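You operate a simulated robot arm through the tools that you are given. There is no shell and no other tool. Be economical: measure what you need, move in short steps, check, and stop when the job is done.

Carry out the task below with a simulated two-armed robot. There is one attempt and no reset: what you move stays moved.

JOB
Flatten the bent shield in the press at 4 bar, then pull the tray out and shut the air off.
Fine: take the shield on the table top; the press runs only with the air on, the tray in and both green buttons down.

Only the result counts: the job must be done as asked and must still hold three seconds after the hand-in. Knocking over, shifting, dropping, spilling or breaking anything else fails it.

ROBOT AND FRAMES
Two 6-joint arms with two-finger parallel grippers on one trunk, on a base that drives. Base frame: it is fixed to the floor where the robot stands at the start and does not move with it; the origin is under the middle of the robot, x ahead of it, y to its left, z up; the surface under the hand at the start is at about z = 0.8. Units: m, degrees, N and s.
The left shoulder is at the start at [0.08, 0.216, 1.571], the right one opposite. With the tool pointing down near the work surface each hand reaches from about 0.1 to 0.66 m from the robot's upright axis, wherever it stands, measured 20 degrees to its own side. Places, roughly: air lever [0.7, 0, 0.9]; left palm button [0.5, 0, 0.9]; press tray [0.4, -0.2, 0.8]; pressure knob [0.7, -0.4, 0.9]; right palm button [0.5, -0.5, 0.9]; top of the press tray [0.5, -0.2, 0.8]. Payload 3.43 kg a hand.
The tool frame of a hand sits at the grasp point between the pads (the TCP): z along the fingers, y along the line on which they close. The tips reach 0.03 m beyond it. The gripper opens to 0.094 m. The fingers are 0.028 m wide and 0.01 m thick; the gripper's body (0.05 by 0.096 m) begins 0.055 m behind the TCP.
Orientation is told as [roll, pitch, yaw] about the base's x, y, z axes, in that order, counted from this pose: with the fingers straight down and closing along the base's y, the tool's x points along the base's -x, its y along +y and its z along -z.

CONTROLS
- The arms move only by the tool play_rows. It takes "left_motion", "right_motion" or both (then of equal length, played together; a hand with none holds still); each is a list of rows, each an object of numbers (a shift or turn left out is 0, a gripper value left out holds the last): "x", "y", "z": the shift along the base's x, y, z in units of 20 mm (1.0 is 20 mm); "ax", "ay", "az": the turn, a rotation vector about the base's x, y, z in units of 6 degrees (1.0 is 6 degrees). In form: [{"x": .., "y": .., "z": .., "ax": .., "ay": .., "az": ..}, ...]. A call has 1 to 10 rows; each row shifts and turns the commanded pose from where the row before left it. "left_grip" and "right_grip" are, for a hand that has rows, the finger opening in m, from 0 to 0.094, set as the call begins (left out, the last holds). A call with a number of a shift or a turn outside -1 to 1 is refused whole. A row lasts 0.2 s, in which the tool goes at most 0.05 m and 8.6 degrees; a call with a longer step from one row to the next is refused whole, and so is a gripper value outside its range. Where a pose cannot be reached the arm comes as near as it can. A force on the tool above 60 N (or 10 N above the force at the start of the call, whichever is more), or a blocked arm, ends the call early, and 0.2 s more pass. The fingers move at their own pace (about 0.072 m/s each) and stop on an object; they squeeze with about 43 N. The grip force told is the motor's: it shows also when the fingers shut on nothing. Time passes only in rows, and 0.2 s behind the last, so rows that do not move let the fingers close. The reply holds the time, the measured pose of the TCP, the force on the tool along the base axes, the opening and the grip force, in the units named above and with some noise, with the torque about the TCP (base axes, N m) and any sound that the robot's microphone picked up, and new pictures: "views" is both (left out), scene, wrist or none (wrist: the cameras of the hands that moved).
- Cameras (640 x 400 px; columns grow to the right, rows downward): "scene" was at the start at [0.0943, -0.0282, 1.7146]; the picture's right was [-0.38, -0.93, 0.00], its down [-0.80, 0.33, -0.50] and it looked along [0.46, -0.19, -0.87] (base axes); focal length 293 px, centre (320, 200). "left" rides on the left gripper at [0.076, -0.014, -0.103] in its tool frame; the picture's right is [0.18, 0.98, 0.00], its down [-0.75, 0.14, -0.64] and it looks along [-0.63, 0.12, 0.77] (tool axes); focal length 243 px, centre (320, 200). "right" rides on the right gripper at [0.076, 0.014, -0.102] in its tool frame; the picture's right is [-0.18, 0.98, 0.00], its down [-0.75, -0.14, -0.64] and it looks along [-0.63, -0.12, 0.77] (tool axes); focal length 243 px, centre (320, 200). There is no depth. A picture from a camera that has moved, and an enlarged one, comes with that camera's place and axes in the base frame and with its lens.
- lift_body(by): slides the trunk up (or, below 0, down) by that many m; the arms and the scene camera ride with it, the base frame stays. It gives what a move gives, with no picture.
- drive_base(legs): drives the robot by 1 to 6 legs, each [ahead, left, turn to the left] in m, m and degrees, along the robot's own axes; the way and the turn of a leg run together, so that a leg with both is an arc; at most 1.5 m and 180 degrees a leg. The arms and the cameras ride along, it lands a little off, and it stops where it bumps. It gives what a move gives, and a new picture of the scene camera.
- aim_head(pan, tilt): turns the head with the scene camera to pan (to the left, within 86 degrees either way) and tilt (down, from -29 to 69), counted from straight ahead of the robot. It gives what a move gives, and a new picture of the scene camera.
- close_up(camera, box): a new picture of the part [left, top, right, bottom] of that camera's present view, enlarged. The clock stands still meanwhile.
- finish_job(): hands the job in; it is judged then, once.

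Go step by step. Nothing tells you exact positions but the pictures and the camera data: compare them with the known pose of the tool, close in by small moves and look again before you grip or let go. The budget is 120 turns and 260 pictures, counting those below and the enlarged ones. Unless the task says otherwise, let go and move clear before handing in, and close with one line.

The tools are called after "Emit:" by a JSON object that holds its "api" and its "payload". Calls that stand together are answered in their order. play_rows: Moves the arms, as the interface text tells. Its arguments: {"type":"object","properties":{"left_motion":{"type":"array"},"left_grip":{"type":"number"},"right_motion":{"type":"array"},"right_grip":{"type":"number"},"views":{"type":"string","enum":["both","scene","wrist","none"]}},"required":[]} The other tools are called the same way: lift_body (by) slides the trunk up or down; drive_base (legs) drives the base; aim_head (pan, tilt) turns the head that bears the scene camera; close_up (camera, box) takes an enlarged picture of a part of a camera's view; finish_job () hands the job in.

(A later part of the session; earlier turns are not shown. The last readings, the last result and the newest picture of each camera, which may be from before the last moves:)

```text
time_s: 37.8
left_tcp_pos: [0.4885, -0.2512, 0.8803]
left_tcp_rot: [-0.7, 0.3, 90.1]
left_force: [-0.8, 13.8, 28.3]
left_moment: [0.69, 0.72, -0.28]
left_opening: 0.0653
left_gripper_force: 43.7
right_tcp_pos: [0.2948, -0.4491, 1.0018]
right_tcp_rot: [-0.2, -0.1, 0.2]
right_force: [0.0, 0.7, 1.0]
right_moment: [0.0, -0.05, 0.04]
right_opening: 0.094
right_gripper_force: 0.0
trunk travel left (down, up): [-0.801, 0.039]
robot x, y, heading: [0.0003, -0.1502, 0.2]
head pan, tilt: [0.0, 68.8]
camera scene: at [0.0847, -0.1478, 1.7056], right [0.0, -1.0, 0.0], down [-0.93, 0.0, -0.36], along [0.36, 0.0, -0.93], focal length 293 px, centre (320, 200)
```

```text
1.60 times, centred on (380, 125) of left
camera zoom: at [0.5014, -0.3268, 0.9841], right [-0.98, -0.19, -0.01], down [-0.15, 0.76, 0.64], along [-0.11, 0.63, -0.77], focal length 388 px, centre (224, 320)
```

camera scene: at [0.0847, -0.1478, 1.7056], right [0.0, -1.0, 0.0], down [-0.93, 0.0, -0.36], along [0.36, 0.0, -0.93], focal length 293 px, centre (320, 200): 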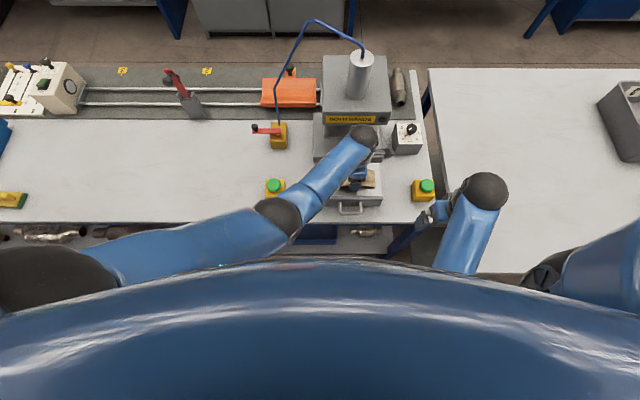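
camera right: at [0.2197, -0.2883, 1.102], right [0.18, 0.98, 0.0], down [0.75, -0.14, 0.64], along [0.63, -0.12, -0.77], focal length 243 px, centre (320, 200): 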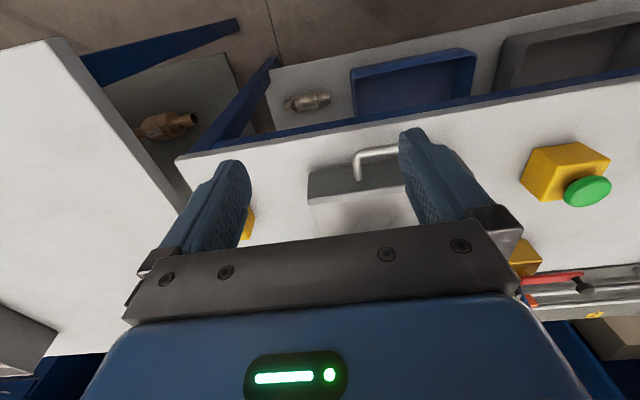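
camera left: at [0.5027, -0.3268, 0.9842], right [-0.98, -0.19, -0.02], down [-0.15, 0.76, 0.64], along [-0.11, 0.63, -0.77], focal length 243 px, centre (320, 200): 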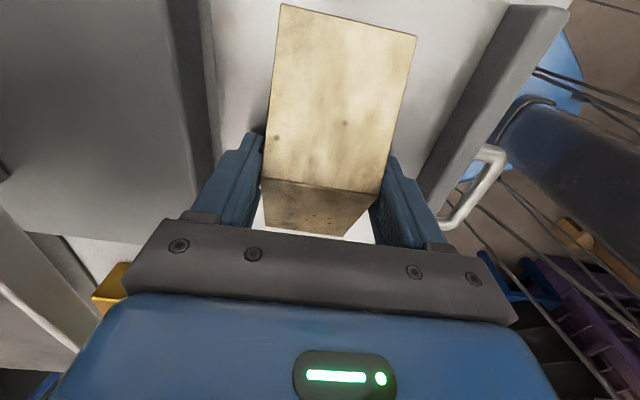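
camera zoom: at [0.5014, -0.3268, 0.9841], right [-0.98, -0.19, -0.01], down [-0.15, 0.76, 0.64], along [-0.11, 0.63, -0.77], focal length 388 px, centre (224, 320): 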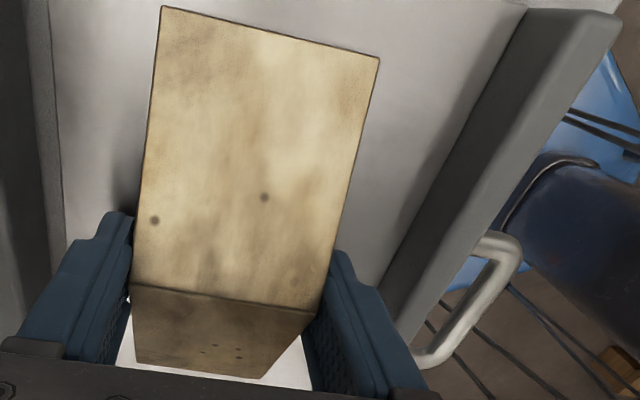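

The shield seems to rest on the tray. I'll raise a little more to unload before releasing.

Emit:
{"api": "play_rows", "payload": {"left_motion": [{"z": 0.1}, {"z": 0.1}, {}], "views": "none"}}

```text
time_s: 38.6
left_tcp_pos: [0.4885, -0.2545, 0.8823]
left_tcp_rot: [-0.4, 0.2, 90.0]
left_force: [0.0, 0.3, -0.2]
left_moment: [-0.04, 0.01, -0.02]
left_opening: 0.0651
left_gripper_force: 42.8
right_tcp_pos: [0.2977, -0.4522, 1.0002]
right_tcp_rot: [-0.1, -0.1, 0.1]
right_force: [-0.2, 1.1, -0.2]
right_moment: [0.01, 0.0, 0.01]
right_opening: 0.094
right_gripper_force: 0.1
trunk travel left (down, up): [-0.801, 0.039]
robot x, y, heading: [-0.0044, -0.1482, 0.3]
head pan, tilt: [0.0, 68.8]
```

The contact is gone at 0.8823. I'll shift 4 mm forward, touch down lightly, and open a little.

Emit:
{"api": "play_rows", "payload": {"left_motion": [{"x": -0.2}, {"z": -0.07}, {}], "views": "none"}}

Emit:
{"api": "play_rows", "payload": {"left_motion": [{}, {}], "left_grip": 0.082, "views": "wrist"}}

Emit:
{"api": "play_rows", "payload": {"left_motion": [{"z": 0.3}, {"z": 0.7}, {"z": 1}, {"z": 1}, {"z": 1}, {"z": 1}], "views": "both"}}

```text
time_s: 39.4
left_tcp_pos: [0.4858, -0.2549, 0.8819]
left_tcp_rot: [-0.7, 0.1, 90.1]
left_force: [-0.1, 0.6, -0.5]
left_moment: [-0.03, -0.07, -0.02]
left_opening: 0.0653
left_gripper_force: 43.1
right_tcp_pos: [0.2979, -0.4512, 0.9996]
right_tcp_rot: [-0.1, 0.0, 0.1]
right_force: [0.1, -0.2, -0.1]
right_moment: [0.04, -0.01, -0.01]
right_opening: 0.094
right_gripper_force: 0.1
trunk travel left (down, up): [-0.801, 0.039]
robot x, y, heading: [0.0011, -0.1505, 0.4]
head pan, tilt: [0.0, 68.8]
```

```text
time_s: 40.0
left_tcp_pos: [0.4864, -0.2534, 0.8821]
left_tcp_rot: [-0.6, 0.2, 90.1]
left_force: [0.4, -0.4, -0.2]
left_moment: [0.02, 0.02, 0.0]
left_opening: 0.082
left_gripper_force: 0.0
right_tcp_pos: [0.2963, -0.452, 0.9993]
right_tcp_rot: [-0.1, 0.1, 0.0]
right_force: [0.0, 0.5, 0.3]
right_moment: [0.01, 0.0, -0.03]
right_opening: 0.094
right_gripper_force: 0.0
trunk travel left (down, up): [-0.801, 0.039]
robot x, y, heading: [0.0001, -0.1453, 0.1]
head pan, tilt: [0.0, 68.8]
camera left: at [0.499, -0.3291, 0.9856], right [-0.98, -0.19, -0.01], down [-0.15, 0.76, 0.64], along [-0.11, 0.63, -0.77], focal length 243 px, centre (320, 200)
```

left: 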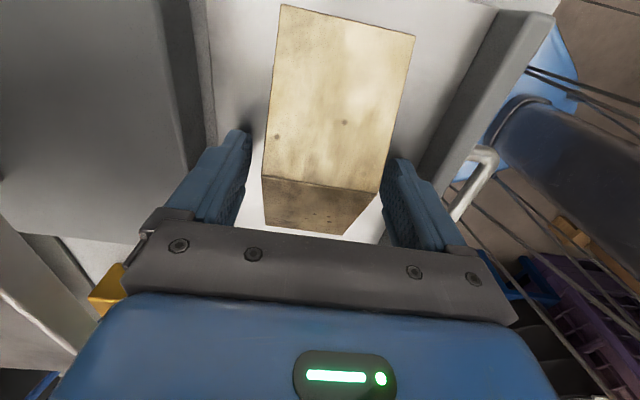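

```text
time_s: 41.4
left_tcp_pos: [0.4857, -0.2535, 0.9813]
left_tcp_rot: [-0.6, 0.2, 90.1]
left_force: [0.4, 0.3, -0.5]
left_moment: [-0.03, -0.01, 0.0]
left_opening: 0.0821
left_gripper_force: 0.0
right_tcp_pos: [0.2969, -0.4518, 1.0002]
right_tcp_rot: [0.1, 0.0, 0.0]
right_force: [0.4, -0.3, 0.7]
right_moment: [0.04, 0.02, 0.0]
right_opening: 0.0943
right_gripper_force: 0.1
trunk travel left (down, up): [-0.801, 0.039]
robot x, y, heading: [-0.0005, -0.1482, 0.2]
head pan, tilt: [0.0, 68.8]
camera scene: at [0.0885, -0.1516, 1.7054], right [0.0, -1.0, 0.0], down [-0.93, 0.0, -0.36], along [0.36, 0.0, -0.93], focal length 293 px, centre (320, 200)
camera left: at [0.4986, -0.3284, 1.0844], right [-0.98, -0.19, -0.01], down [-0.15, 0.76, 0.64], along [-0.11, 0.63, -0.77], focal length 243 px, centre (320, 200)
```

scene: 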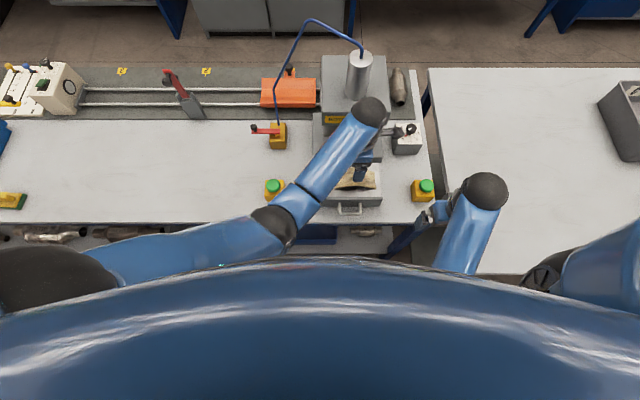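
left: 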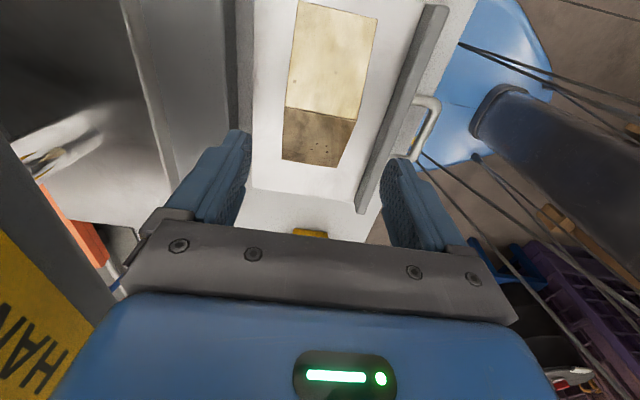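

The shield sits well on the tray. I'll take the left hand away to the left and turn it back. The right hand goes toward the pressure knob for a look.

Emit:
{"api": "play_rows", "payload": {"left_motion": [{"y": 1, "az": -1}, {"y": 1, "az": -1}, {"y": 1, "az": -1}, {"y": 1, "az": -1}, {"y": 1, "az": -1}, {"y": 1, "az": -1}, {"y": 1, "az": -1}, {"y": 1, "az": -1}, {"y": 1, "az": -1}, {"y": 1, "az": -1}], "right_motion": [{"x": 0.5, "z": 0.5}, {"x": 1, "z": 0.5}, {"x": 1}, {"x": 1}, {"x": 1}, {"x": 1}, {"x": 1}, {"x": 1}, {"x": 1}, {"x": 1}], "views": "none"}}

Emit:
{"api": "play_rows", "payload": {"left_motion": [{"y": 1, "az": -1}, {"y": 1, "az": -1}, {"y": 1, "az": -1}, {"y": 1, "az": -1}, {"y": 1, "az": -1}], "right_motion": [{"x": 1}, {"x": 1}, {}, {}, {}]}}

```text
time_s: 43.6
left_tcp_pos: [0.4867, -0.0531, 0.9825]
left_tcp_rot: [-0.6, 0.2, 29.9]
left_force: [-0.2, -0.4, -0.9]
left_moment: [-0.01, -0.01, 0.02]
left_opening: 0.0819
left_gripper_force: 0.1
right_tcp_pos: [0.4846, -0.4512, 1.0055]
right_tcp_rot: [-0.1, 0.0, 0.0]
right_force: [-0.4, 0.6, 0.9]
right_moment: [-0.01, -0.01, 0.02]
right_opening: 0.0939
right_gripper_force: 0.1
right hand out of reach, approached as far as the arm can: row 2
trunk travel left (down, up): [-0.801, 0.039]
robot x, y, heading: [0.0032, -0.1455, 0.1]
head pan, tilt: [0.0, 68.8]
```

```text
time_s: 44.8
left_tcp_pos: [0.4862, 0.0482, 0.9814]
left_tcp_rot: [-0.6, 0.2, 0.1]
left_force: [-1.0, -0.3, 0.3]
left_moment: [-0.01, -0.03, 0.04]
left_opening: 0.082
left_gripper_force: 0.1
right_tcp_pos: [0.5255, -0.4515, 1.0031]
right_tcp_rot: [-0.2, -0.1, 0.1]
right_force: [0.4, -0.2, -0.4]
right_moment: [-0.03, 0.0, 0.01]
right_opening: 0.0938
right_gripper_force: 0.0
trunk travel left (down, up): [-0.801, 0.039]
robot x, y, heading: [-0.0024, -0.1476, 0.1]
head pan, tilt: [0.0, 68.8]
camera scene: at [0.0894, -0.1506, 1.7054], right [0.0, -1.0, 0.0], down [-0.93, 0.0, -0.36], along [0.36, 0.0, -0.93], focal length 293 px, centre (320, 200)
camera right: at [0.4484, -0.4362, 1.1056], right [0.18, 0.98, 0.0], down [0.75, -0.14, 0.64], along [0.63, -0.12, -0.77], focal length 243 px, centre (320, 200)
camera left: at [0.4102, 0.0348, 1.0845], right [-0.18, 0.98, -0.01], down [0.76, 0.15, 0.64], along [0.63, 0.11, -0.77], focal length 243 px, centre (320, 200)
```

scene: 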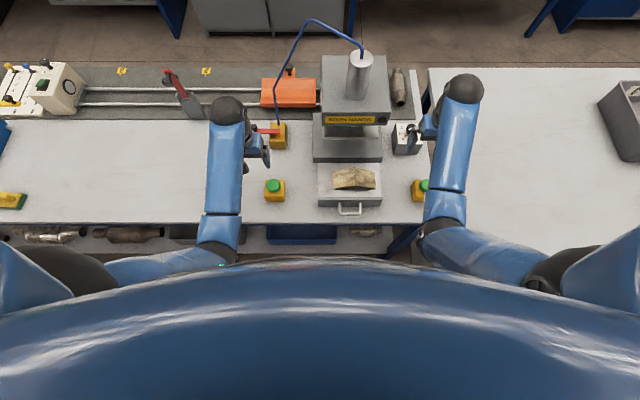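
right: 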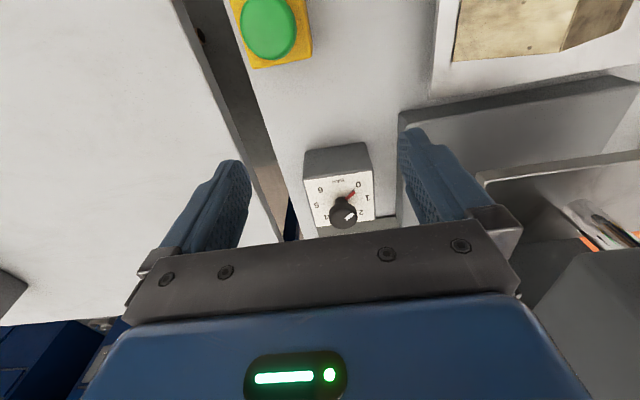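
left: 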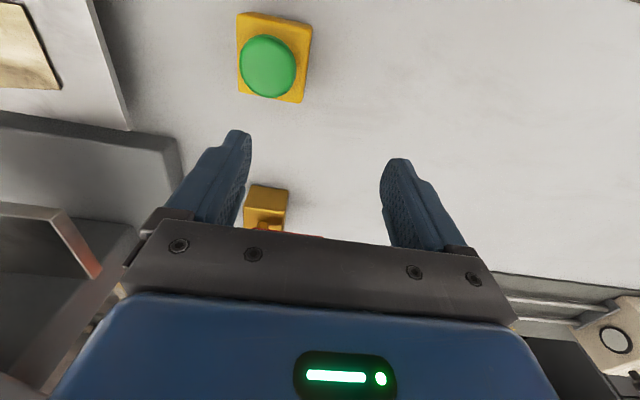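

Now I'll take a close look at the dial.

Emit:
{"api": "close_up", "payload": {"camera": "right", "box": [290, 135, 390, 235]}}

Emit:
{"api": "close_up", "payload": {"camera": "scene", "box": [375, 105, 445, 165]}}

```text
4.00 times, centred on (340, 185) of right
camera zoom: at [0.4484, -0.4362, 1.1056], right [0.18, 0.98, 0.0], down [0.75, -0.14, 0.64], along [0.63, -0.12, -0.77], focal length 970 px, centre (240, 260)
```

zoom: 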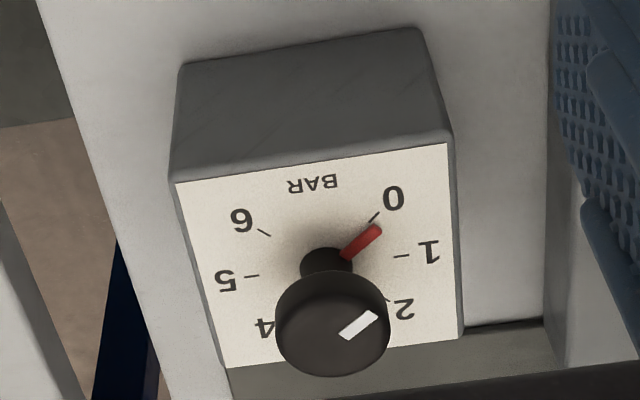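

```text
6.67 times, centred on (410, 135) of scene
camera zoom: at [0.0894, -0.1506, 1.7054], right [0.0, -1.0, 0.0], down [-0.93, 0.0, -0.36], along [0.36, 0.0, -0.93], focal length 1956 px, centre (-280, 633)
```

zoom: 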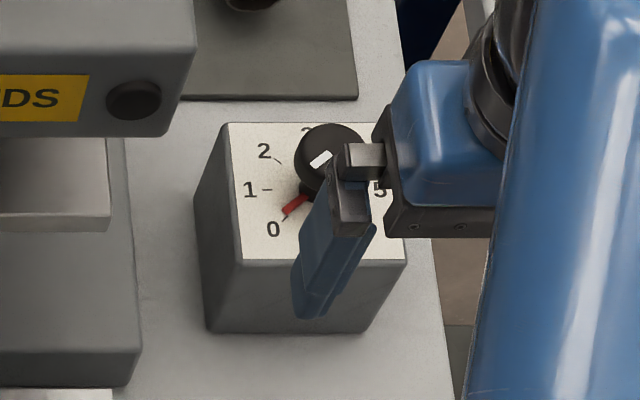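

The dial has 45 degrees per bar, clockwise from 0: the 0 mark lies toward +135 degrees and the 4 mark toward -45 degrees. The axis is near [0.647, -0.446] with the cap at z of about 0.90. I'll move the right hand above it, turned to about +105 degrees.

Emit:
{"api": "play_rows", "payload": {"right_motion": [{"x": 1, "az": 1}, {"x": 1, "az": 1}, {"x": 1, "az": 1}, {"x": 1, "az": 1}, {"x": 1, "az": 1}, {"x": 1, "az": 1}, {"az": 1}, {"az": 1}, {"az": 1}, {"az": 1}], "views": "none"}}

Emit:
{"api": "play_rows", "payload": {"right_motion": [{"az": 1}, {"az": 1}, {"az": 1}, {"az": 1}, {"az": 1}, {"az": 1}, {"az": 1}, {"az": 0.5}, {}]}}

```text
time_s: 47.0
left_tcp_pos: [0.4851, 0.0455, 0.9819]
left_tcp_rot: [-0.5, 0.2, 0.1]
left_force: [-0.2, -0.9, 0.4]
left_moment: [0.03, 0.01, 0.01]
left_opening: 0.082
left_gripper_force: 0.0
right_tcp_pos: [0.6439, -0.4511, 1.0044]
right_tcp_rot: [0.0, 0.1, 60.3]
right_force: [0.5, -0.3, 0.0]
right_moment: [0.01, 0.04, 0.0]
right_opening: 0.0942
right_gripper_force: 0.1
trunk travel left (down, up): [-0.801, 0.039]
robot x, y, heading: [-0.002, -0.1477, -0.1]
head pan, tilt: [0.0, 68.8]
```

```text
time_s: 49.0
left_tcp_pos: [0.4852, 0.0468, 0.9801]
left_tcp_rot: [-0.6, 0.3, 0.0]
left_force: [-0.7, 0.0, 0.4]
left_moment: [0.03, 0.02, -0.01]
left_opening: 0.0821
left_gripper_force: 0.1
right_tcp_pos: [0.6467, -0.4504, 1.0044]
right_tcp_rot: [0.0, 0.0, 105.1]
right_force: [0.0, 0.6, 0.8]
right_moment: [-0.01, 0.01, -0.01]
right_opening: 0.0941
right_gripper_force: 0.0
trunk travel left (down, up): [-0.801, 0.039]
robot x, y, heading: [0.0014, -0.1534, -0.0]
head pan, tilt: [0.0, 68.8]
camera scene: at [0.0889, -0.1516, 1.7054], right [0.0, -1.0, 0.0], down [-0.93, 0.0, -0.36], along [0.36, 0.0, -0.93], focal length 293 px, centre (320, 200)
camera right: at [0.6516, -0.528, 1.1072], right [-1.0, -0.08, 0.0], down [-0.06, 0.76, 0.64], along [-0.05, 0.64, -0.77], focal length 243 px, centre (320, 200)
```

scene: 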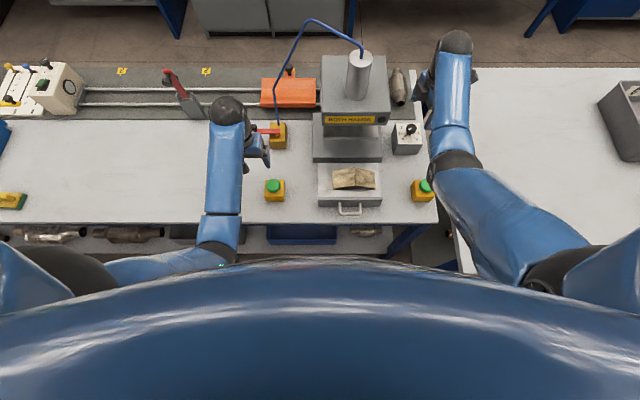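
right: 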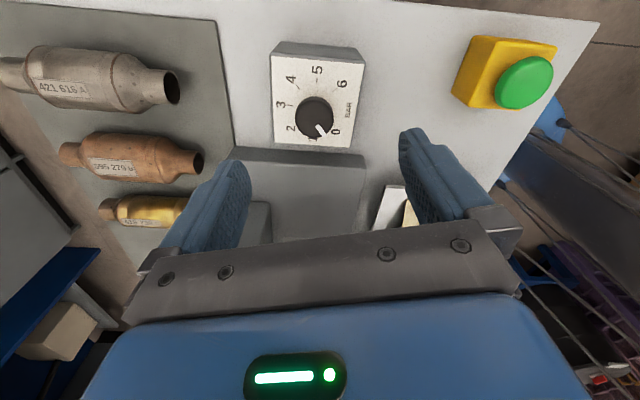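

The cap is at about [0.650, -0.447]. I'll align with it, lower to above the cap and check from close by.

Emit:
{"api": "play_rows", "payload": {"right_motion": [{"x": 0.13, "y": 0.17, "z": -0.5}, {"z": -1}, {"z": -0.7}], "right_grip": 0.07, "views": "wrist"}}

Emit:
{"api": "close_up", "payload": {"camera": "right", "box": [220, 50, 420, 210]}}

Emit:
{"api": "close_up", "payload": {"camera": "scene", "box": [380, 20, 480, 160]}}

```text
time_s: 49.8
left_tcp_pos: [0.4859, 0.0451, 0.9809]
left_tcp_rot: [-0.6, 0.1, 0.1]
left_force: [0.3, 0.6, 0.5]
left_moment: [-0.01, 0.0, 0.01]
left_opening: 0.0821
left_gripper_force: 0.1
right_tcp_pos: [0.6484, -0.4484, 0.9602]
right_tcp_rot: [0.1, 0.0, 105.1]
right_force: [-0.3, 0.1, 0.0]
right_moment: [0.0, 0.01, 0.02]
right_opening: 0.0703
right_gripper_force: 0.0
trunk travel left (down, up): [-0.801, 0.039]
robot x, y, heading: [0.0021, -0.1498, -0.1]
head pan, tilt: [0.0, 68.8]
camera right: at [0.6547, -0.5244, 1.0621], right [-1.0, -0.08, 0.0], down [-0.06, 0.76, 0.64], along [-0.05, 0.64, -0.77], focal length 243 px, centre (320, 200)
```

right: 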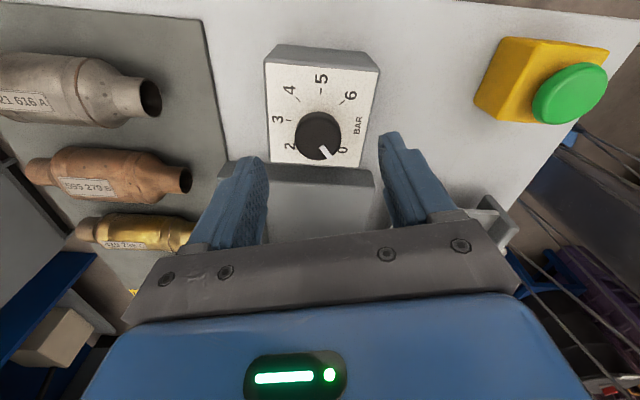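

```text
2.50 times, centred on (320, 130) of right
camera zoom: at [0.6547, -0.5244, 1.0621], right [-1.0, -0.08, 0.0], down [-0.06, 0.76, 0.64], along [-0.05, 0.64, -0.77], focal length 606 px, centre (320, 375)
```

zoom: 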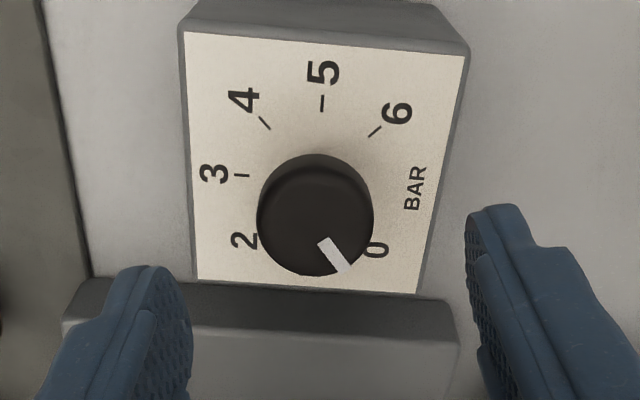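

```text
2.86 times, centred on (430, 90) of scene
camera zoom: at [0.089, -0.1518, 1.7054], right [0.0, -1.0, 0.0], down [-0.93, 0.0, -0.36], along [0.36, 0.0, -0.93], focal length 838 px, centre (6, 514)
```

zoom: 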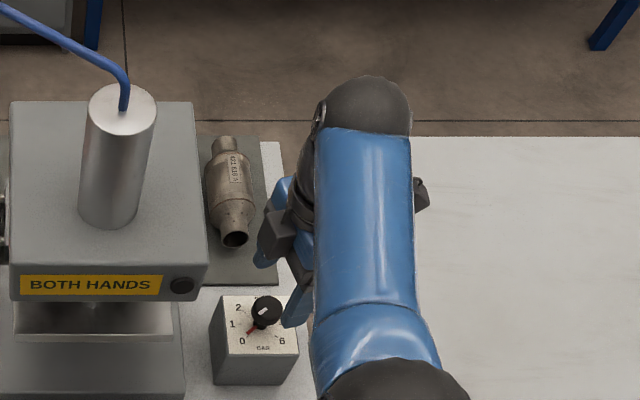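

Everything agrees on the axis at [0.650, -0.448]. I'll lower to z = 0.912 around the cap, and close.

Emit:
{"api": "play_rows", "payload": {"right_motion": [{"x": 0.1, "z": -0.8}, {"z": -0.8}, {"z": -0.7}, {}], "views": "none"}}

Emit:
{"api": "play_rows", "payload": {"right_motion": [{}, {}, {}], "right_grip": 0.0, "views": "wrist"}}

```text
time_s: 50.8
left_tcp_pos: [0.4852, 0.0467, 0.9806]
left_tcp_rot: [-0.6, 0.3, 0.2]
left_force: [-0.6, 0.2, -0.6]
left_moment: [-0.01, 0.01, 0.06]
left_opening: 0.0819
left_gripper_force: 0.0
right_tcp_pos: [0.6499, -0.4485, 0.9144]
right_tcp_rot: [0.0, 0.0, 105.1]
right_force: [0.0, 0.6, 0.0]
right_moment: [-0.01, -0.03, -0.01]
right_opening: 0.0702
right_gripper_force: 0.0
trunk travel left (down, up): [-0.801, 0.039]
robot x, y, heading: [0.0003, -0.1503, -0.2]
head pan, tilt: [0.0, 68.8]
```

```text
time_s: 51.6
left_tcp_pos: [0.485, 0.0465, 0.981]
left_tcp_rot: [-0.6, 0.2, 0.1]
left_force: [1.1, -0.4, -1.4]
left_moment: [-0.02, 0.0, 0.02]
left_opening: 0.0821
left_gripper_force: 0.0
right_tcp_pos: [0.65, -0.4475, 0.9146]
right_tcp_rot: [0.0, -0.1, 105.1]
right_force: [0.2, 0.0, 0.3]
right_moment: [0.05, 0.01, 0.02]
right_opening: 0.0332
right_gripper_force: 45.0
trunk travel left (down, up): [-0.801, 0.039]
robot x, y, heading: [-0.0022, -0.1513, -0.0]
head pan, tilt: [0.0, 68.8]
camera right: at [0.6564, -0.5243, 1.0164], right [-1.0, -0.08, 0.0], down [-0.06, 0.76, 0.64], along [-0.05, 0.64, -0.77], focal length 243 px, centre (320, 200)
```

right: 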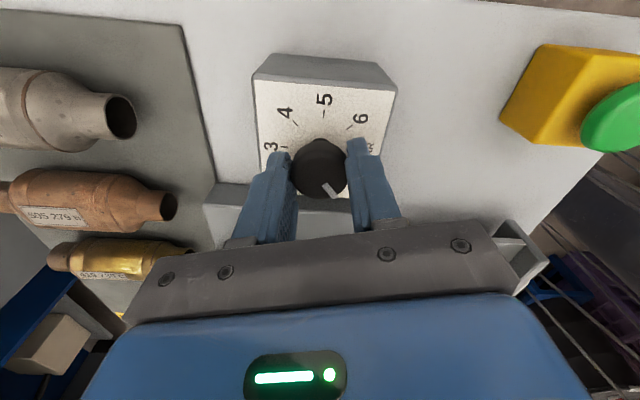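

The cap is gripped (33 mm). I'll turn it clockwise by 60 degrees and look.

Emit:
{"api": "play_rows", "payload": {"right_motion": [{"az": -1}, {"az": -1}, {"az": -1}, {"az": -1}, {"az": -1}, {"az": -1}, {"az": -1}, {"az": -1}, {"az": -1}, {"az": -1}]}}

```text
time_s: 53.8
left_tcp_pos: [0.4849, 0.0459, 0.9811]
left_tcp_rot: [-0.6, 0.2, 0.1]
left_force: [0.4, 1.0, -0.1]
left_moment: [0.02, 0.01, 0.01]
left_opening: 0.082
left_gripper_force: 0.1
right_tcp_pos: [0.6504, -0.4467, 0.9136]
right_tcp_rot: [0.0, 0.1, 45.1]
right_force: [-6.2, 5.6, -7.9]
right_moment: [0.91, -0.74, 0.02]
right_opening: 0.0334
right_gripper_force: 44.6
trunk travel left (down, up): [-0.801, 0.039]
robot x, y, heading: [0.0023, -0.1468, 0.1]
head pan, tilt: [0.0, 68.8]
camera scene: at [0.0887, -0.1509, 1.7053], right [0.0, -1.0, 0.0], down [-0.93, 0.0, -0.36], along [0.36, 0.0, -0.93], focal length 293 px, centre (320, 200)
camera right: at [0.5856, -0.4906, 1.0165], right [-0.57, 0.82, 0.0], down [0.63, 0.43, 0.64], along [0.53, 0.36, -0.77], focal length 243 px, centre (320, 200)
```

scene: 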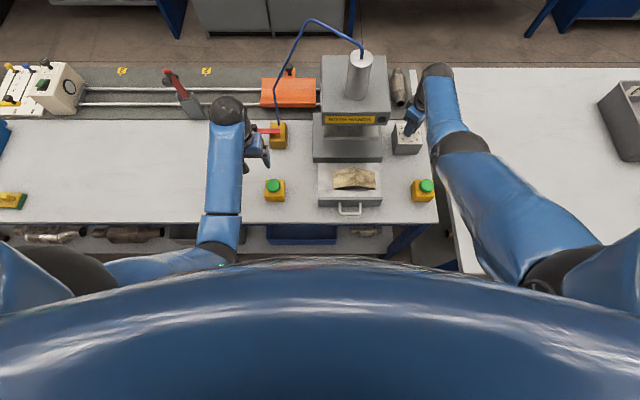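
right: 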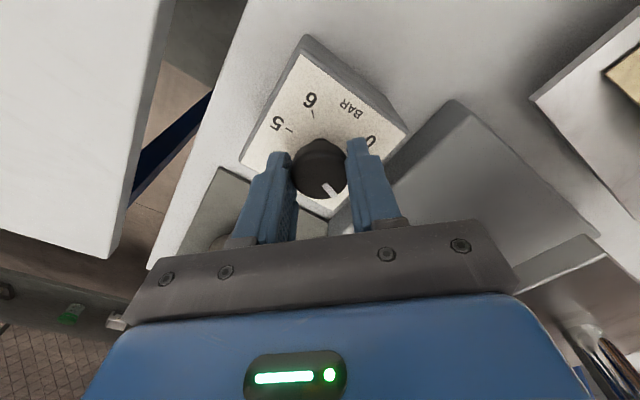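

The knob follows the hand. I'll go on by another 75 degrees.

Emit:
{"api": "play_rows", "payload": {"right_motion": [{"az": -1}, {"az": -1}, {"az": -1}, {"az": -1}, {"az": -1}, {"az": -1}, {"az": -1}, {"az": -1}, {"az": -1}], "views": "none"}}

Emit:
{"api": "play_rows", "payload": {"right_motion": [{"az": -1}, {"az": -1}, {"az": -1}, {"az": -0.5}]}}

Emit:
{"api": "close_up", "payload": {"camera": "right", "box": [220, 60, 420, 220]}}

```text
time_s: 55.8
left_tcp_pos: [0.4854, 0.0477, 0.9817]
left_tcp_rot: [-0.7, 0.2, 0.1]
left_force: [0.0, 0.1, -0.4]
left_moment: [0.01, -0.01, 0.01]
left_opening: 0.082
left_gripper_force: 0.2
right_tcp_pos: [0.6498, -0.4468, 0.9136]
right_tcp_rot: [-0.2, 0.0, -8.9]
right_force: [-9.4, 11.8, -8.5]
right_moment: [0.56, 1.01, -0.02]
right_opening: 0.0334
right_gripper_force: 44.9
trunk travel left (down, up): [-0.801, 0.039]
robot x, y, heading: [0.0013, -0.1509, 0.1]
head pan, tilt: [0.0, 68.8]
```

```text
time_s: 56.8
left_tcp_pos: [0.4866, 0.0469, 0.9813]
left_tcp_rot: [-0.8, 0.2, 0.1]
left_force: [-1.0, -0.4, 1.2]
left_moment: [-0.01, -0.01, -0.02]
left_opening: 0.0819
left_gripper_force: 0.1
right_tcp_pos: [0.6497, -0.4467, 0.9146]
right_tcp_rot: [-0.2, 0.1, -29.9]
right_force: [-9.2, 14.0, -10.9]
right_moment: [0.55, 0.35, 0.03]
right_opening: 0.0333
right_gripper_force: 44.5
trunk travel left (down, up): [-0.801, 0.039]
robot x, y, heading: [-0.0003, -0.1474, 0.4]
head pan, tilt: [0.0, 68.8]
camera scene: at [0.0888, -0.1491, 1.7053], right [0.0, -1.0, 0.0], down [-0.93, 0.0, -0.36], along [0.36, 0.0, -0.93], focal length 293 px, centre (320, 200)
camera right: at [0.5904, -0.3949, 1.0165], right [0.65, 0.76, 0.0], down [0.58, -0.5, 0.64], along [0.49, -0.42, -0.77], focal length 243 px, centre (320, 200)
```

scene: 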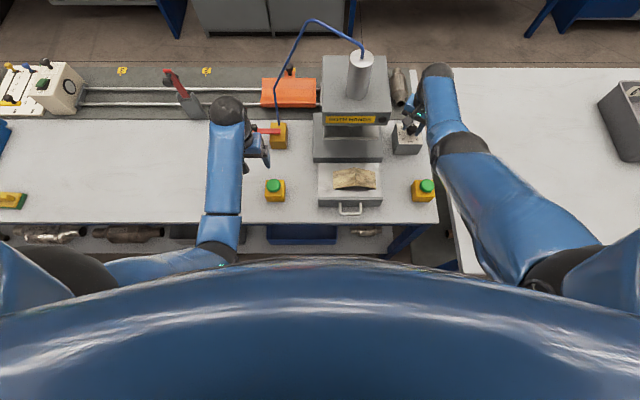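
right: 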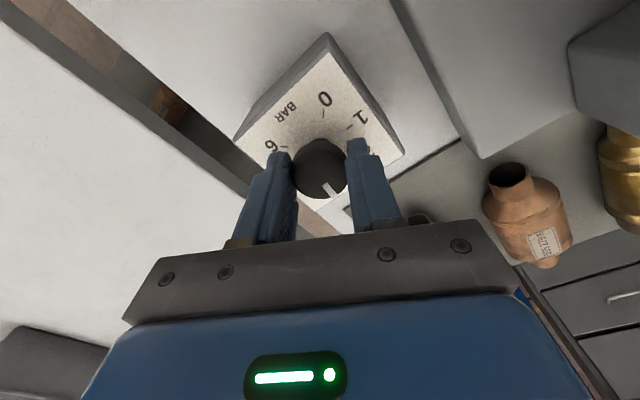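

```text
2.50 times, centred on (320, 140) of right
camera zoom: at [0.5904, -0.3949, 1.0165], right [0.65, 0.76, 0.0], down [0.58, -0.5, 0.64], along [0.49, -0.42, -0.77], focal length 606 px, centre (320, 350)
```

zoom: 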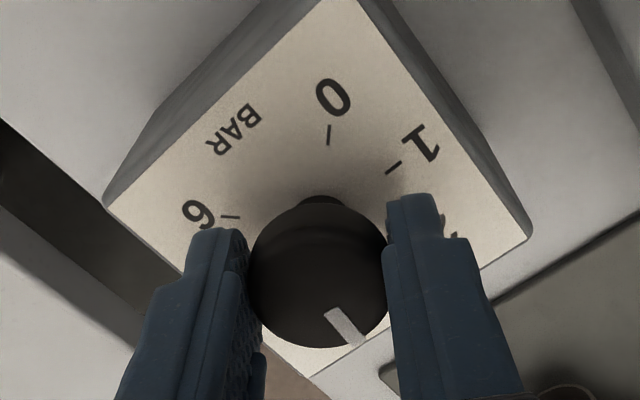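

135 degrees are done, so the pointer should be at 3. I'll release, turn back 45 degrees with open fingers, and check the pointer.

Emit:
{"api": "play_rows", "payload": {"right_motion": [{}, {}, {}], "right_grip": 0.07, "views": "none"}}

Emit:
{"api": "play_rows", "payload": {"right_motion": [{"az": 1}, {"az": 1}, {"az": 1}, {"az": 1}, {"az": 1}, {"az": 1}, {"az": 1}, {"az": 0.5}], "views": "none"}}

Emit:
{"api": "close_up", "payload": {"camera": "right", "box": [220, 60, 420, 220]}}

Emit:
{"api": "close_up", "payload": {"camera": "scene", "box": [385, 105, 435, 155]}}

```text
time_s: 57.6
left_tcp_pos: [0.4867, 0.048, 0.9823]
left_tcp_rot: [-0.6, 0.3, 0.1]
left_force: [-0.1, 0.2, 0.2]
left_moment: [0.0, 0.01, 0.0]
left_opening: 0.082
left_gripper_force: 0.1
right_tcp_pos: [0.6505, -0.4479, 0.915]
right_tcp_rot: [-0.1, 0.0, -29.9]
right_force: [0.8, -0.9, -0.3]
right_moment: [0.0, -0.03, -0.01]
right_opening: 0.0699
right_gripper_force: 0.1
trunk travel left (down, up): [-0.801, 0.039]
robot x, y, heading: [-0.0039, -0.1477, -0.1]
head pan, tilt: [0.0, 68.8]
```

```text
time_s: 59.4
left_tcp_pos: [0.485, 0.0465, 0.981]
left_tcp_rot: [-0.6, 0.2, 0.2]
left_force: [0.5, 0.6, -0.2]
left_moment: [-0.03, -0.03, -0.02]
left_opening: 0.082
left_gripper_force: 0.0
right_tcp_pos: [0.6505, -0.4477, 0.9145]
right_tcp_rot: [0.0, 0.0, 15.2]
right_force: [0.2, -0.3, 0.2]
right_moment: [-0.01, 0.02, -0.03]
right_opening: 0.0699
right_gripper_force: 0.1
trunk travel left (down, up): [-0.801, 0.039]
robot x, y, heading: [0.0028, -0.1505, -0.2]
head pan, tilt: [0.0, 68.8]
```

```text
2.50 times, centred on (320, 140) of right
camera zoom: at [0.5731, -0.4536, 1.0169], right [-0.08, 1.0, 0.0], down [0.76, 0.06, 0.64], along [0.64, 0.05, -0.77], focal length 606 px, centre (320, 350)
```

zoom: 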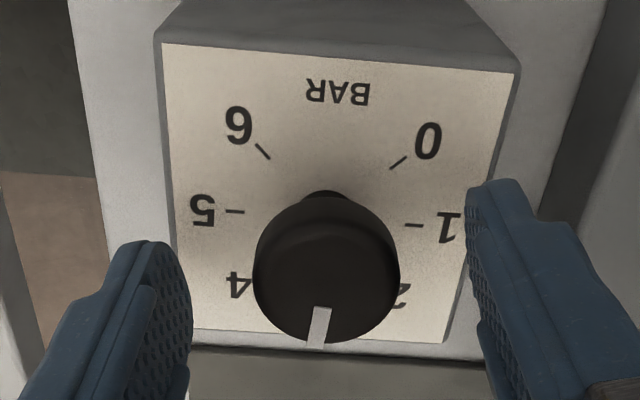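

```text
8.00 times, centred on (410, 130) of scene
camera zoom: at [0.0889, -0.1515, 1.7054], right [0.0, -1.0, 0.0], down [-0.93, 0.0, -0.36], along [0.36, 0.0, -0.93], focal length 2347 px, centre (-400, 760)
```

zoom: 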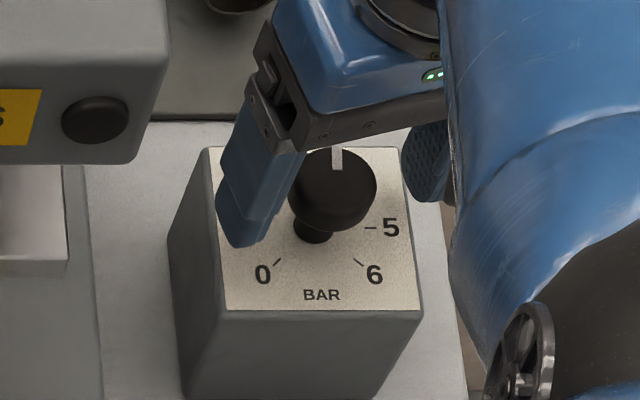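

The mark points at 3. I'll grip again and turn the last 45 degrees.

Emit:
{"api": "play_rows", "payload": {"right_motion": [{}, {}, {}], "right_grip": 0.0, "views": "none"}}

Emit:
{"api": "play_rows", "payload": {"right_motion": [{"az": -1}, {"az": -1}, {"az": -1}, {"az": -1}, {"az": -1}, {"az": -1}, {"az": -1}, {"az": -0.5}, {}], "views": "none"}}

Emit:
{"api": "play_rows", "payload": {"right_motion": [{}, {}, {}], "right_grip": 0.08, "views": "none"}}

Emit:
{"api": "play_rows", "payload": {"right_motion": [{"z": 0.5}, {"z": 1}, {"z": 1}, {"z": 1}, {"x": -1}, {"x": -1}, {"x": -1, "az": 1}, {"x": -1, "az": 1}, {"x": -1, "az": 1}, {"x": -1, "az": 1}]}}

Emit:
{"api": "close_up", "payload": {"camera": "scene", "box": [385, 105, 435, 155]}}

Emit:
{"api": "close_up", "payload": {"camera": "right", "box": [260, 120, 420, 240]}}

```text
time_s: 60.2
left_tcp_pos: [0.4856, 0.048, 0.9809]
left_tcp_rot: [-0.6, 0.2, 0.0]
left_force: [-0.8, -0.6, -0.8]
left_moment: [0.03, 0.01, -0.02]
left_opening: 0.0821
left_gripper_force: 0.1
right_tcp_pos: [0.6494, -0.4468, 0.9152]
right_tcp_rot: [0.0, 0.0, 15.1]
right_force: [-1.7, 6.7, -2.1]
right_moment: [0.24, -0.14, -0.01]
right_opening: 0.0336
right_gripper_force: 45.4
trunk travel left (down, up): [-0.801, 0.039]
robot x, y, heading: [0.0019, -0.1489, 0.1]
head pan, tilt: [0.0, 68.8]
```

```text
time_s: 62.2
left_tcp_pos: [0.4858, 0.048, 0.9813]
left_tcp_rot: [-0.5, 0.1, 0.1]
left_force: [-0.6, 0.4, -0.4]
left_moment: [0.01, -0.02, -0.01]
left_opening: 0.0819
left_gripper_force: 0.1
right_tcp_pos: [0.6513, -0.4458, 0.9149]
right_tcp_rot: [-0.1, 0.0, -29.9]
right_force: [-1.2, 8.0, -3.2]
right_moment: [0.0, -0.37, 0.01]
right_opening: 0.0335
right_gripper_force: 44.9
trunk travel left (down, up): [-0.801, 0.039]
robot x, y, heading: [-0.0019, -0.1466, -0.2]
head pan, tilt: [0.0, 68.8]
```

```text
time_s: 63.0
left_tcp_pos: [0.486, 0.0476, 0.9818]
left_tcp_rot: [-0.7, 0.3, 0.1]
left_force: [0.5, -0.1, -0.2]
left_moment: [-0.04, 0.0, -0.02]
left_opening: 0.0823
left_gripper_force: 0.0
right_tcp_pos: [0.6508, -0.447, 0.9147]
right_tcp_rot: [-0.1, 0.0, -29.7]
right_force: [-0.1, 0.0, -1.0]
right_moment: [0.03, 0.05, -0.02]
right_opening: 0.0801
right_gripper_force: 0.0
trunk travel left (down, up): [-0.801, 0.039]
robot x, y, heading: [-0.0031, -0.1499, 0.0]
head pan, tilt: [0.0, 68.8]
```

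```text
time_s: 65.2
left_tcp_pos: [0.4848, 0.0464, 0.981]
left_tcp_rot: [-0.6, 0.2, 0.2]
left_force: [0.5, 0.0, 0.7]
left_moment: [0.0, -0.03, 0.0]
left_opening: 0.0819
left_gripper_force: 0.1
right_tcp_pos: [0.5302, -0.4453, 0.9846]
right_tcp_rot: [0.1, 0.0, -5.8]
right_force: [-0.2, -0.3, -0.9]
right_moment: [0.0, 0.01, -0.03]
right_opening: 0.0799
right_gripper_force: 0.0
trunk travel left (down, up): [-0.801, 0.039]
robot x, y, heading: [0.0017, -0.1474, 0.2]
head pan, tilt: [0.0, 68.8]
camera scene: at [0.0877, -0.1516, 1.7055], right [0.0, -1.0, 0.0], down [-0.93, 0.0, -0.36], along [0.36, 0.0, -0.93], focal length 293 px, centre (320, 200)
camera right: at [0.455, -0.4236, 1.0859], right [0.28, 0.96, 0.0], down [0.74, -0.22, 0.64], along [0.62, -0.18, -0.77], focal length 243 px, centre (320, 200)
```

scene: 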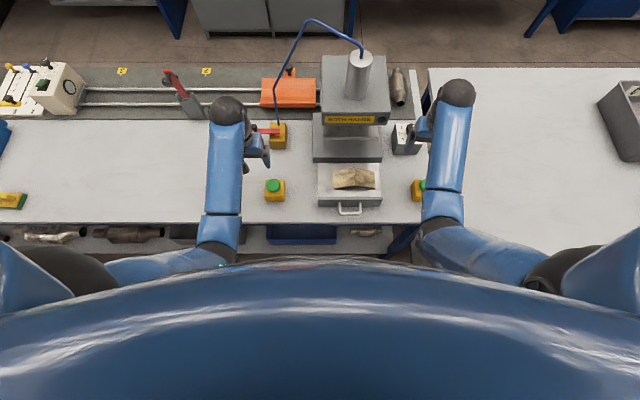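
right: 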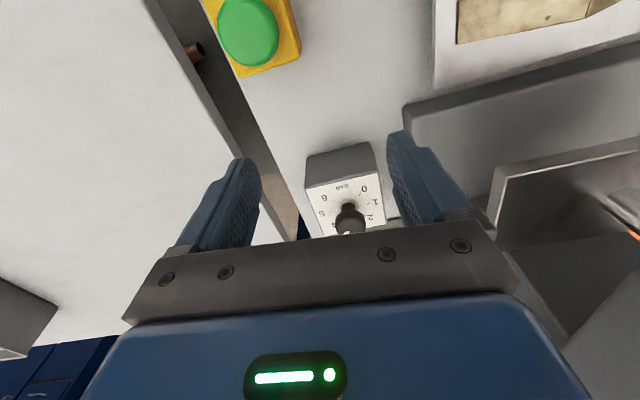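

```text
8.00 times, centred on (410, 130) of scene
camera zoom: at [0.0877, -0.1516, 1.7055], right [0.0, -1.0, 0.0], down [-0.93, 0.0, -0.36], along [0.36, 0.0, -0.93], focal length 2347 px, centre (-400, 760)
```

zoom: 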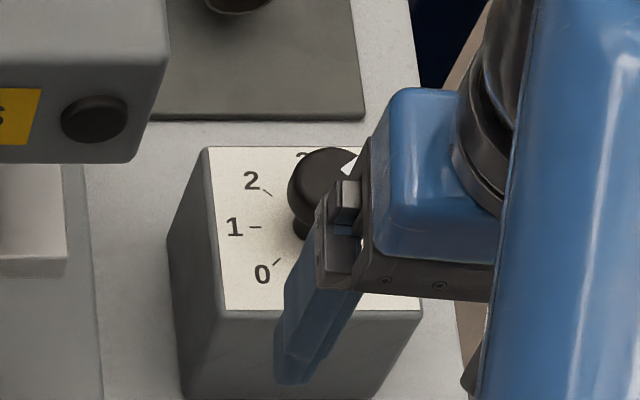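

```text
3.33 times, centred on (340, 180) of right
camera zoom: at [0.455, -0.4236, 1.0859], right [0.28, 0.96, 0.0], down [0.74, -0.22, 0.64], along [0.62, -0.18, -0.77], focal length 809 px, centre (253, 267)
```

zoom: 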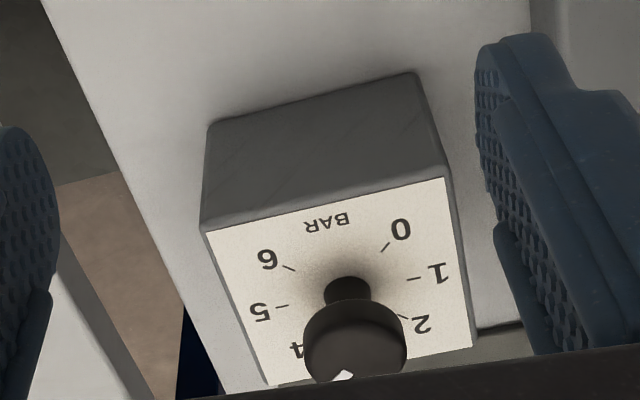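

The knob turned. I'll bring the right hand to above the tray handle near [0.372, -0.244], turned to +90 degrees, and check the dial once the view is clear.

Emit:
{"api": "play_rows", "payload": {"right_motion": [{"x": -1, "az": 1}, {"x": -1, "az": 1}, {"x": -1, "az": 1}, {"x": -1, "az": 1}, {"x": -1, "az": 1}, {"x": -1, "y": 1, "az": 1}, {"x": -1, "y": 1, "az": 1}, {"x": -0.9, "y": 1, "az": 1}, {"y": 1, "az": 1}, {"y": 1, "az": 1}], "right_grip": 0.05, "views": "none"}}

Emit:
{"api": "play_rows", "payload": {"right_motion": [{"y": 1, "az": 1}, {"y": 1, "az": 1}, {"y": 1, "az": 1}, {"y": 1, "az": 1}, {"y": 1, "az": 1}, {"az": 1}]}}

Emit:
{"api": "close_up", "payload": {"camera": "scene", "box": [385, 105, 435, 155]}}

```text
time_s: 67.4
left_tcp_pos: [0.4858, 0.0468, 0.9805]
left_tcp_rot: [-0.6, 0.1, 0.1]
left_force: [0.7, -0.1, 0.1]
left_moment: [0.02, 0.02, 0.0]
left_opening: 0.082
left_gripper_force: 0.2
right_tcp_pos: [0.3719, -0.347, 0.9862]
right_tcp_rot: [-0.1, 0.0, 54.2]
right_force: [0.3, -0.2, -0.9]
right_moment: [-0.02, 0.05, -0.01]
right_opening: 0.05
right_gripper_force: 0.0
trunk travel left (down, up): [-0.801, 0.039]
robot x, y, heading: [0.0009, -0.1486, 0.2]
head pan, tilt: [0.0, 68.8]
```

```text
time_s: 68.8
left_tcp_pos: [0.4865, 0.0461, 0.9817]
left_tcp_rot: [-0.6, 0.2, 0.1]
left_force: [-0.5, 0.3, 0.5]
left_moment: [0.01, -0.01, -0.03]
left_opening: 0.0821
left_gripper_force: 0.0
right_tcp_pos: [0.372, -0.2489, 0.9851]
right_tcp_rot: [-0.1, 0.1, 90.4]
right_force: [-0.5, -0.7, -0.4]
right_moment: [0.0, 0.01, 0.02]
right_opening: 0.0499
right_gripper_force: 0.0
trunk travel left (down, up): [-0.801, 0.039]
robot x, y, heading: [0.0008, -0.148, 0.0]
head pan, tilt: [0.0, 68.8]
camera scene: at [0.0887, -0.1516, 1.7054], right [0.0, -1.0, 0.0], down [-0.93, 0.0, -0.36], along [0.36, 0.0, -0.93], focal length 293 px, centre (320, 200)
camera right: at [0.3579, -0.325, 1.0869], right [-0.98, 0.18, 0.0], down [0.14, 0.75, 0.64], along [0.12, 0.63, -0.77], focal length 243 px, centre (320, 200)
```

scene: 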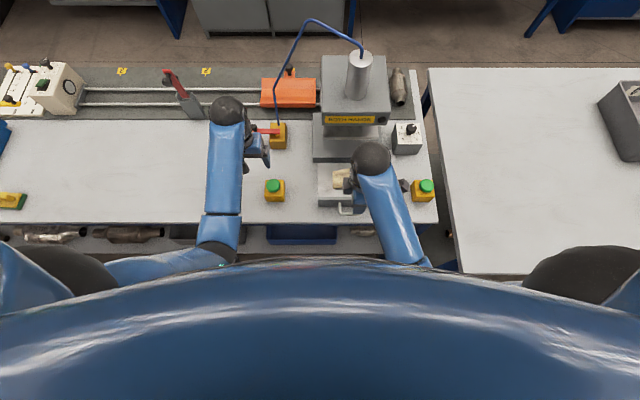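
right: 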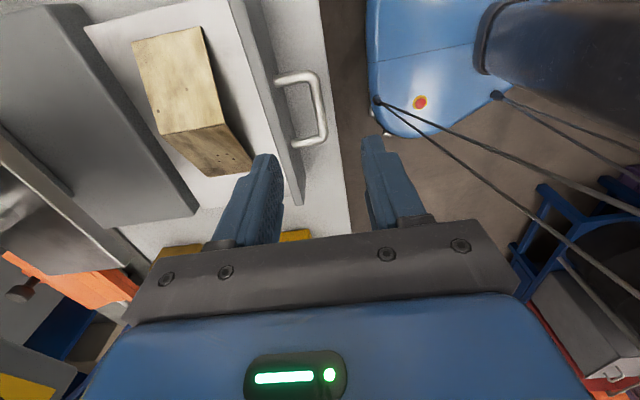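

```text
8.00 times, centred on (410, 130) of scene
camera zoom: at [0.0887, -0.1516, 1.7054], right [0.0, -1.0, 0.0], down [-0.93, 0.0, -0.36], along [0.36, 0.0, -0.93], focal length 2347 px, centre (-400, 760)
```

zoom: 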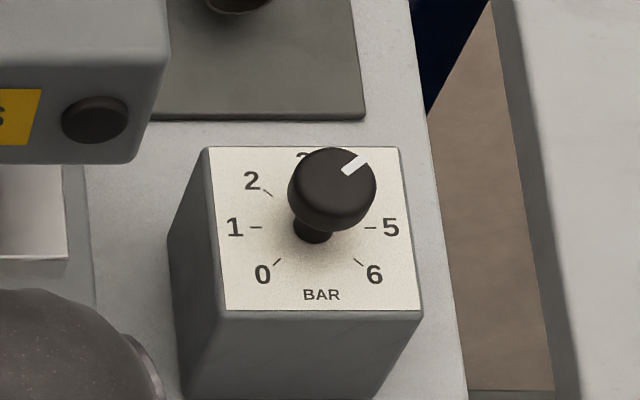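

The pointer is near 4. I'll zoom in to read its angle accurately.

Emit:
{"api": "close_up", "payload": {"camera": "scene", "box": [397, 118, 421, 142]}}

```text
16.00 times, centred on (409, 130) of scene
camera zoom: at [0.0887, -0.1516, 1.7054], right [0.0, -1.0, 0.0], down [-0.93, 0.0, -0.36], along [0.36, 0.0, -0.93], focal length 4694 px, centre (-1104, 1320)
```

zoom: 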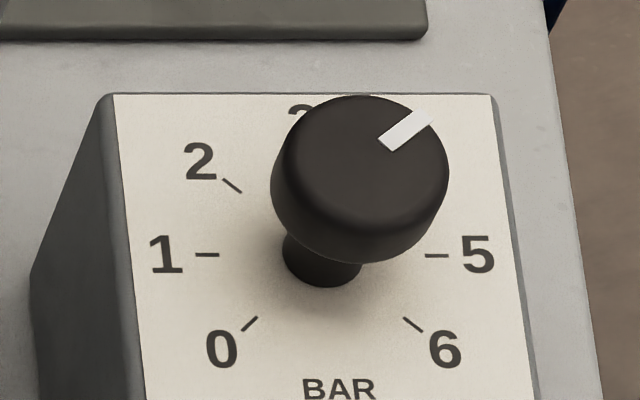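

The pointer reads about 4.1 to 4.15, so I'll trim it later. Now the tray: the handle bar is at about [0.373, -0.24, 0.841], and I'll lower over it.

Emit:
{"api": "play_rows", "payload": {"right_motion": [{"x": 0.05, "y": 0.35, "z": -1}, {"z": -1}, {"z": -1}, {"z": -1}, {"z": -1}], "views": "wrist"}}

```text
time_s: 70.0
left_tcp_pos: [0.486, 0.0465, 0.9818]
left_tcp_rot: [-0.7, 0.1, 0.1]
left_force: [-0.6, -0.1, 0.8]
left_moment: [-0.02, -0.02, 0.0]
left_opening: 0.0823
left_gripper_force: 0.0
right_tcp_pos: [0.3729, -0.2403, 0.8852]
right_tcp_rot: [0.0, 0.0, 90.1]
right_force: [0.6, 0.0, 0.0]
right_moment: [0.02, -0.02, -0.02]
right_opening: 0.05
right_gripper_force: 0.1
trunk travel left (down, up): [-0.801, 0.039]
robot x, y, heading: [-0.0042, -0.1528, 0.3]
head pan, tilt: [0.0, 68.8]
camera right: at [0.3589, -0.3168, 0.987], right [-0.98, 0.18, 0.0], down [0.14, 0.75, 0.64], along [0.12, 0.63, -0.77], focal length 243 px, centre (320, 200)
```

right: 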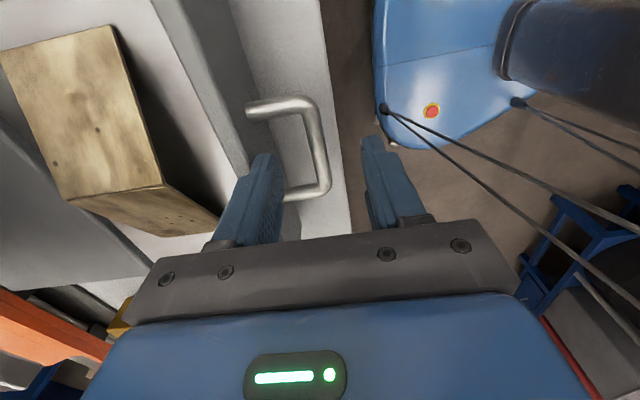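

The bar is centred between the fingers. I'll lower to its height and grip.

Emit:
{"api": "play_rows", "payload": {"right_motion": [{"x": 0.07, "z": -1}, {"z": -1}, {"z": -0.15}], "views": "none"}}

Emit:
{"api": "play_rows", "payload": {"right_motion": [{}, {}, {}], "right_grip": 0.0, "views": "both"}}

```text
time_s: 70.5
left_tcp_pos: [0.4834, 0.0456, 0.9822]
left_tcp_rot: [-0.6, 0.0, 0.0]
left_force: [-0.2, 0.2, 0.9]
left_moment: [0.0, -0.05, 0.0]
left_opening: 0.082
left_gripper_force: 0.1
right_tcp_pos: [0.3846, -0.2405, 0.8717]
right_tcp_rot: [-2.1, -0.3, 89.8]
right_force: [-2.1, -4.5, 21.1]
right_moment: [-0.32, -0.79, -0.22]
right_opening: 0.0495
right_gripper_force: 0.0
trunk travel left (down, up): [-0.801, 0.039]
robot x, y, heading: [0.0, -0.1479, -0.1]
head pan, tilt: [0.0, 68.8]
stopped in row 2 (right hand): the force on the tool passed its limit at 82 N (the readings are from after the stop); the commanded pose is now the measured one
```

```text
time_s: 71.3
left_tcp_pos: [0.4858, 0.0463, 0.9816]
left_tcp_rot: [-0.6, 0.3, 0.0]
left_force: [0.5, 0.3, 0.2]
left_moment: [-0.03, 0.01, -0.02]
left_opening: 0.0821
left_gripper_force: 0.0
right_tcp_pos: [0.3837, -0.2385, 0.8677]
right_tcp_rot: [-1.6, -0.1, 90.0]
right_force: [-0.6, -3.6, 20.8]
right_moment: [-0.49, -0.01, 1.34]
right_opening: 0.0108
right_gripper_force: 44.4
trunk travel left (down, up): [-0.801, 0.039]
robot x, y, heading: [0.001, -0.1481, -0.2]
head pan, tilt: [0.0, 68.8]
camera scene: at [0.0877, -0.1521, 1.7054], right [0.0, -1.0, 0.0], down [-0.93, 0.0, -0.36], along [0.36, 0.0, -0.93], focal length 293 px, centre (320, 200)
camera right: at [0.3659, -0.316, 0.9704], right [-0.98, 0.18, -0.03], down [0.12, 0.75, 0.65], along [0.14, 0.63, -0.76], focal length 243 px, centre (320, 200)
```

scene: 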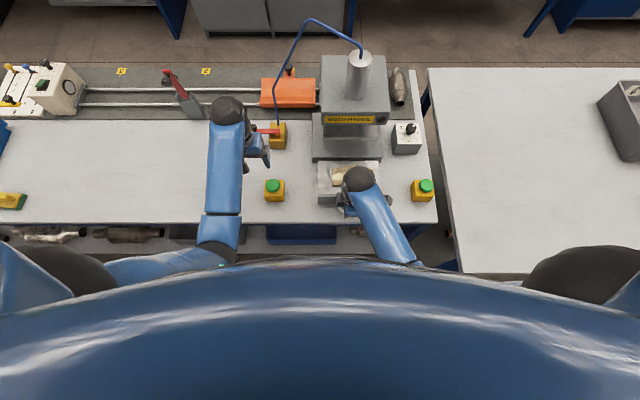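
right: 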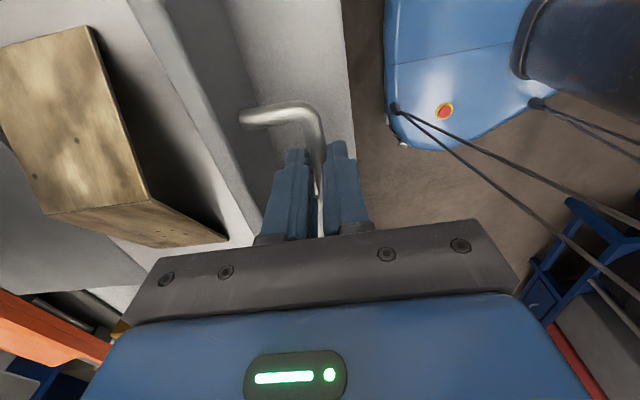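

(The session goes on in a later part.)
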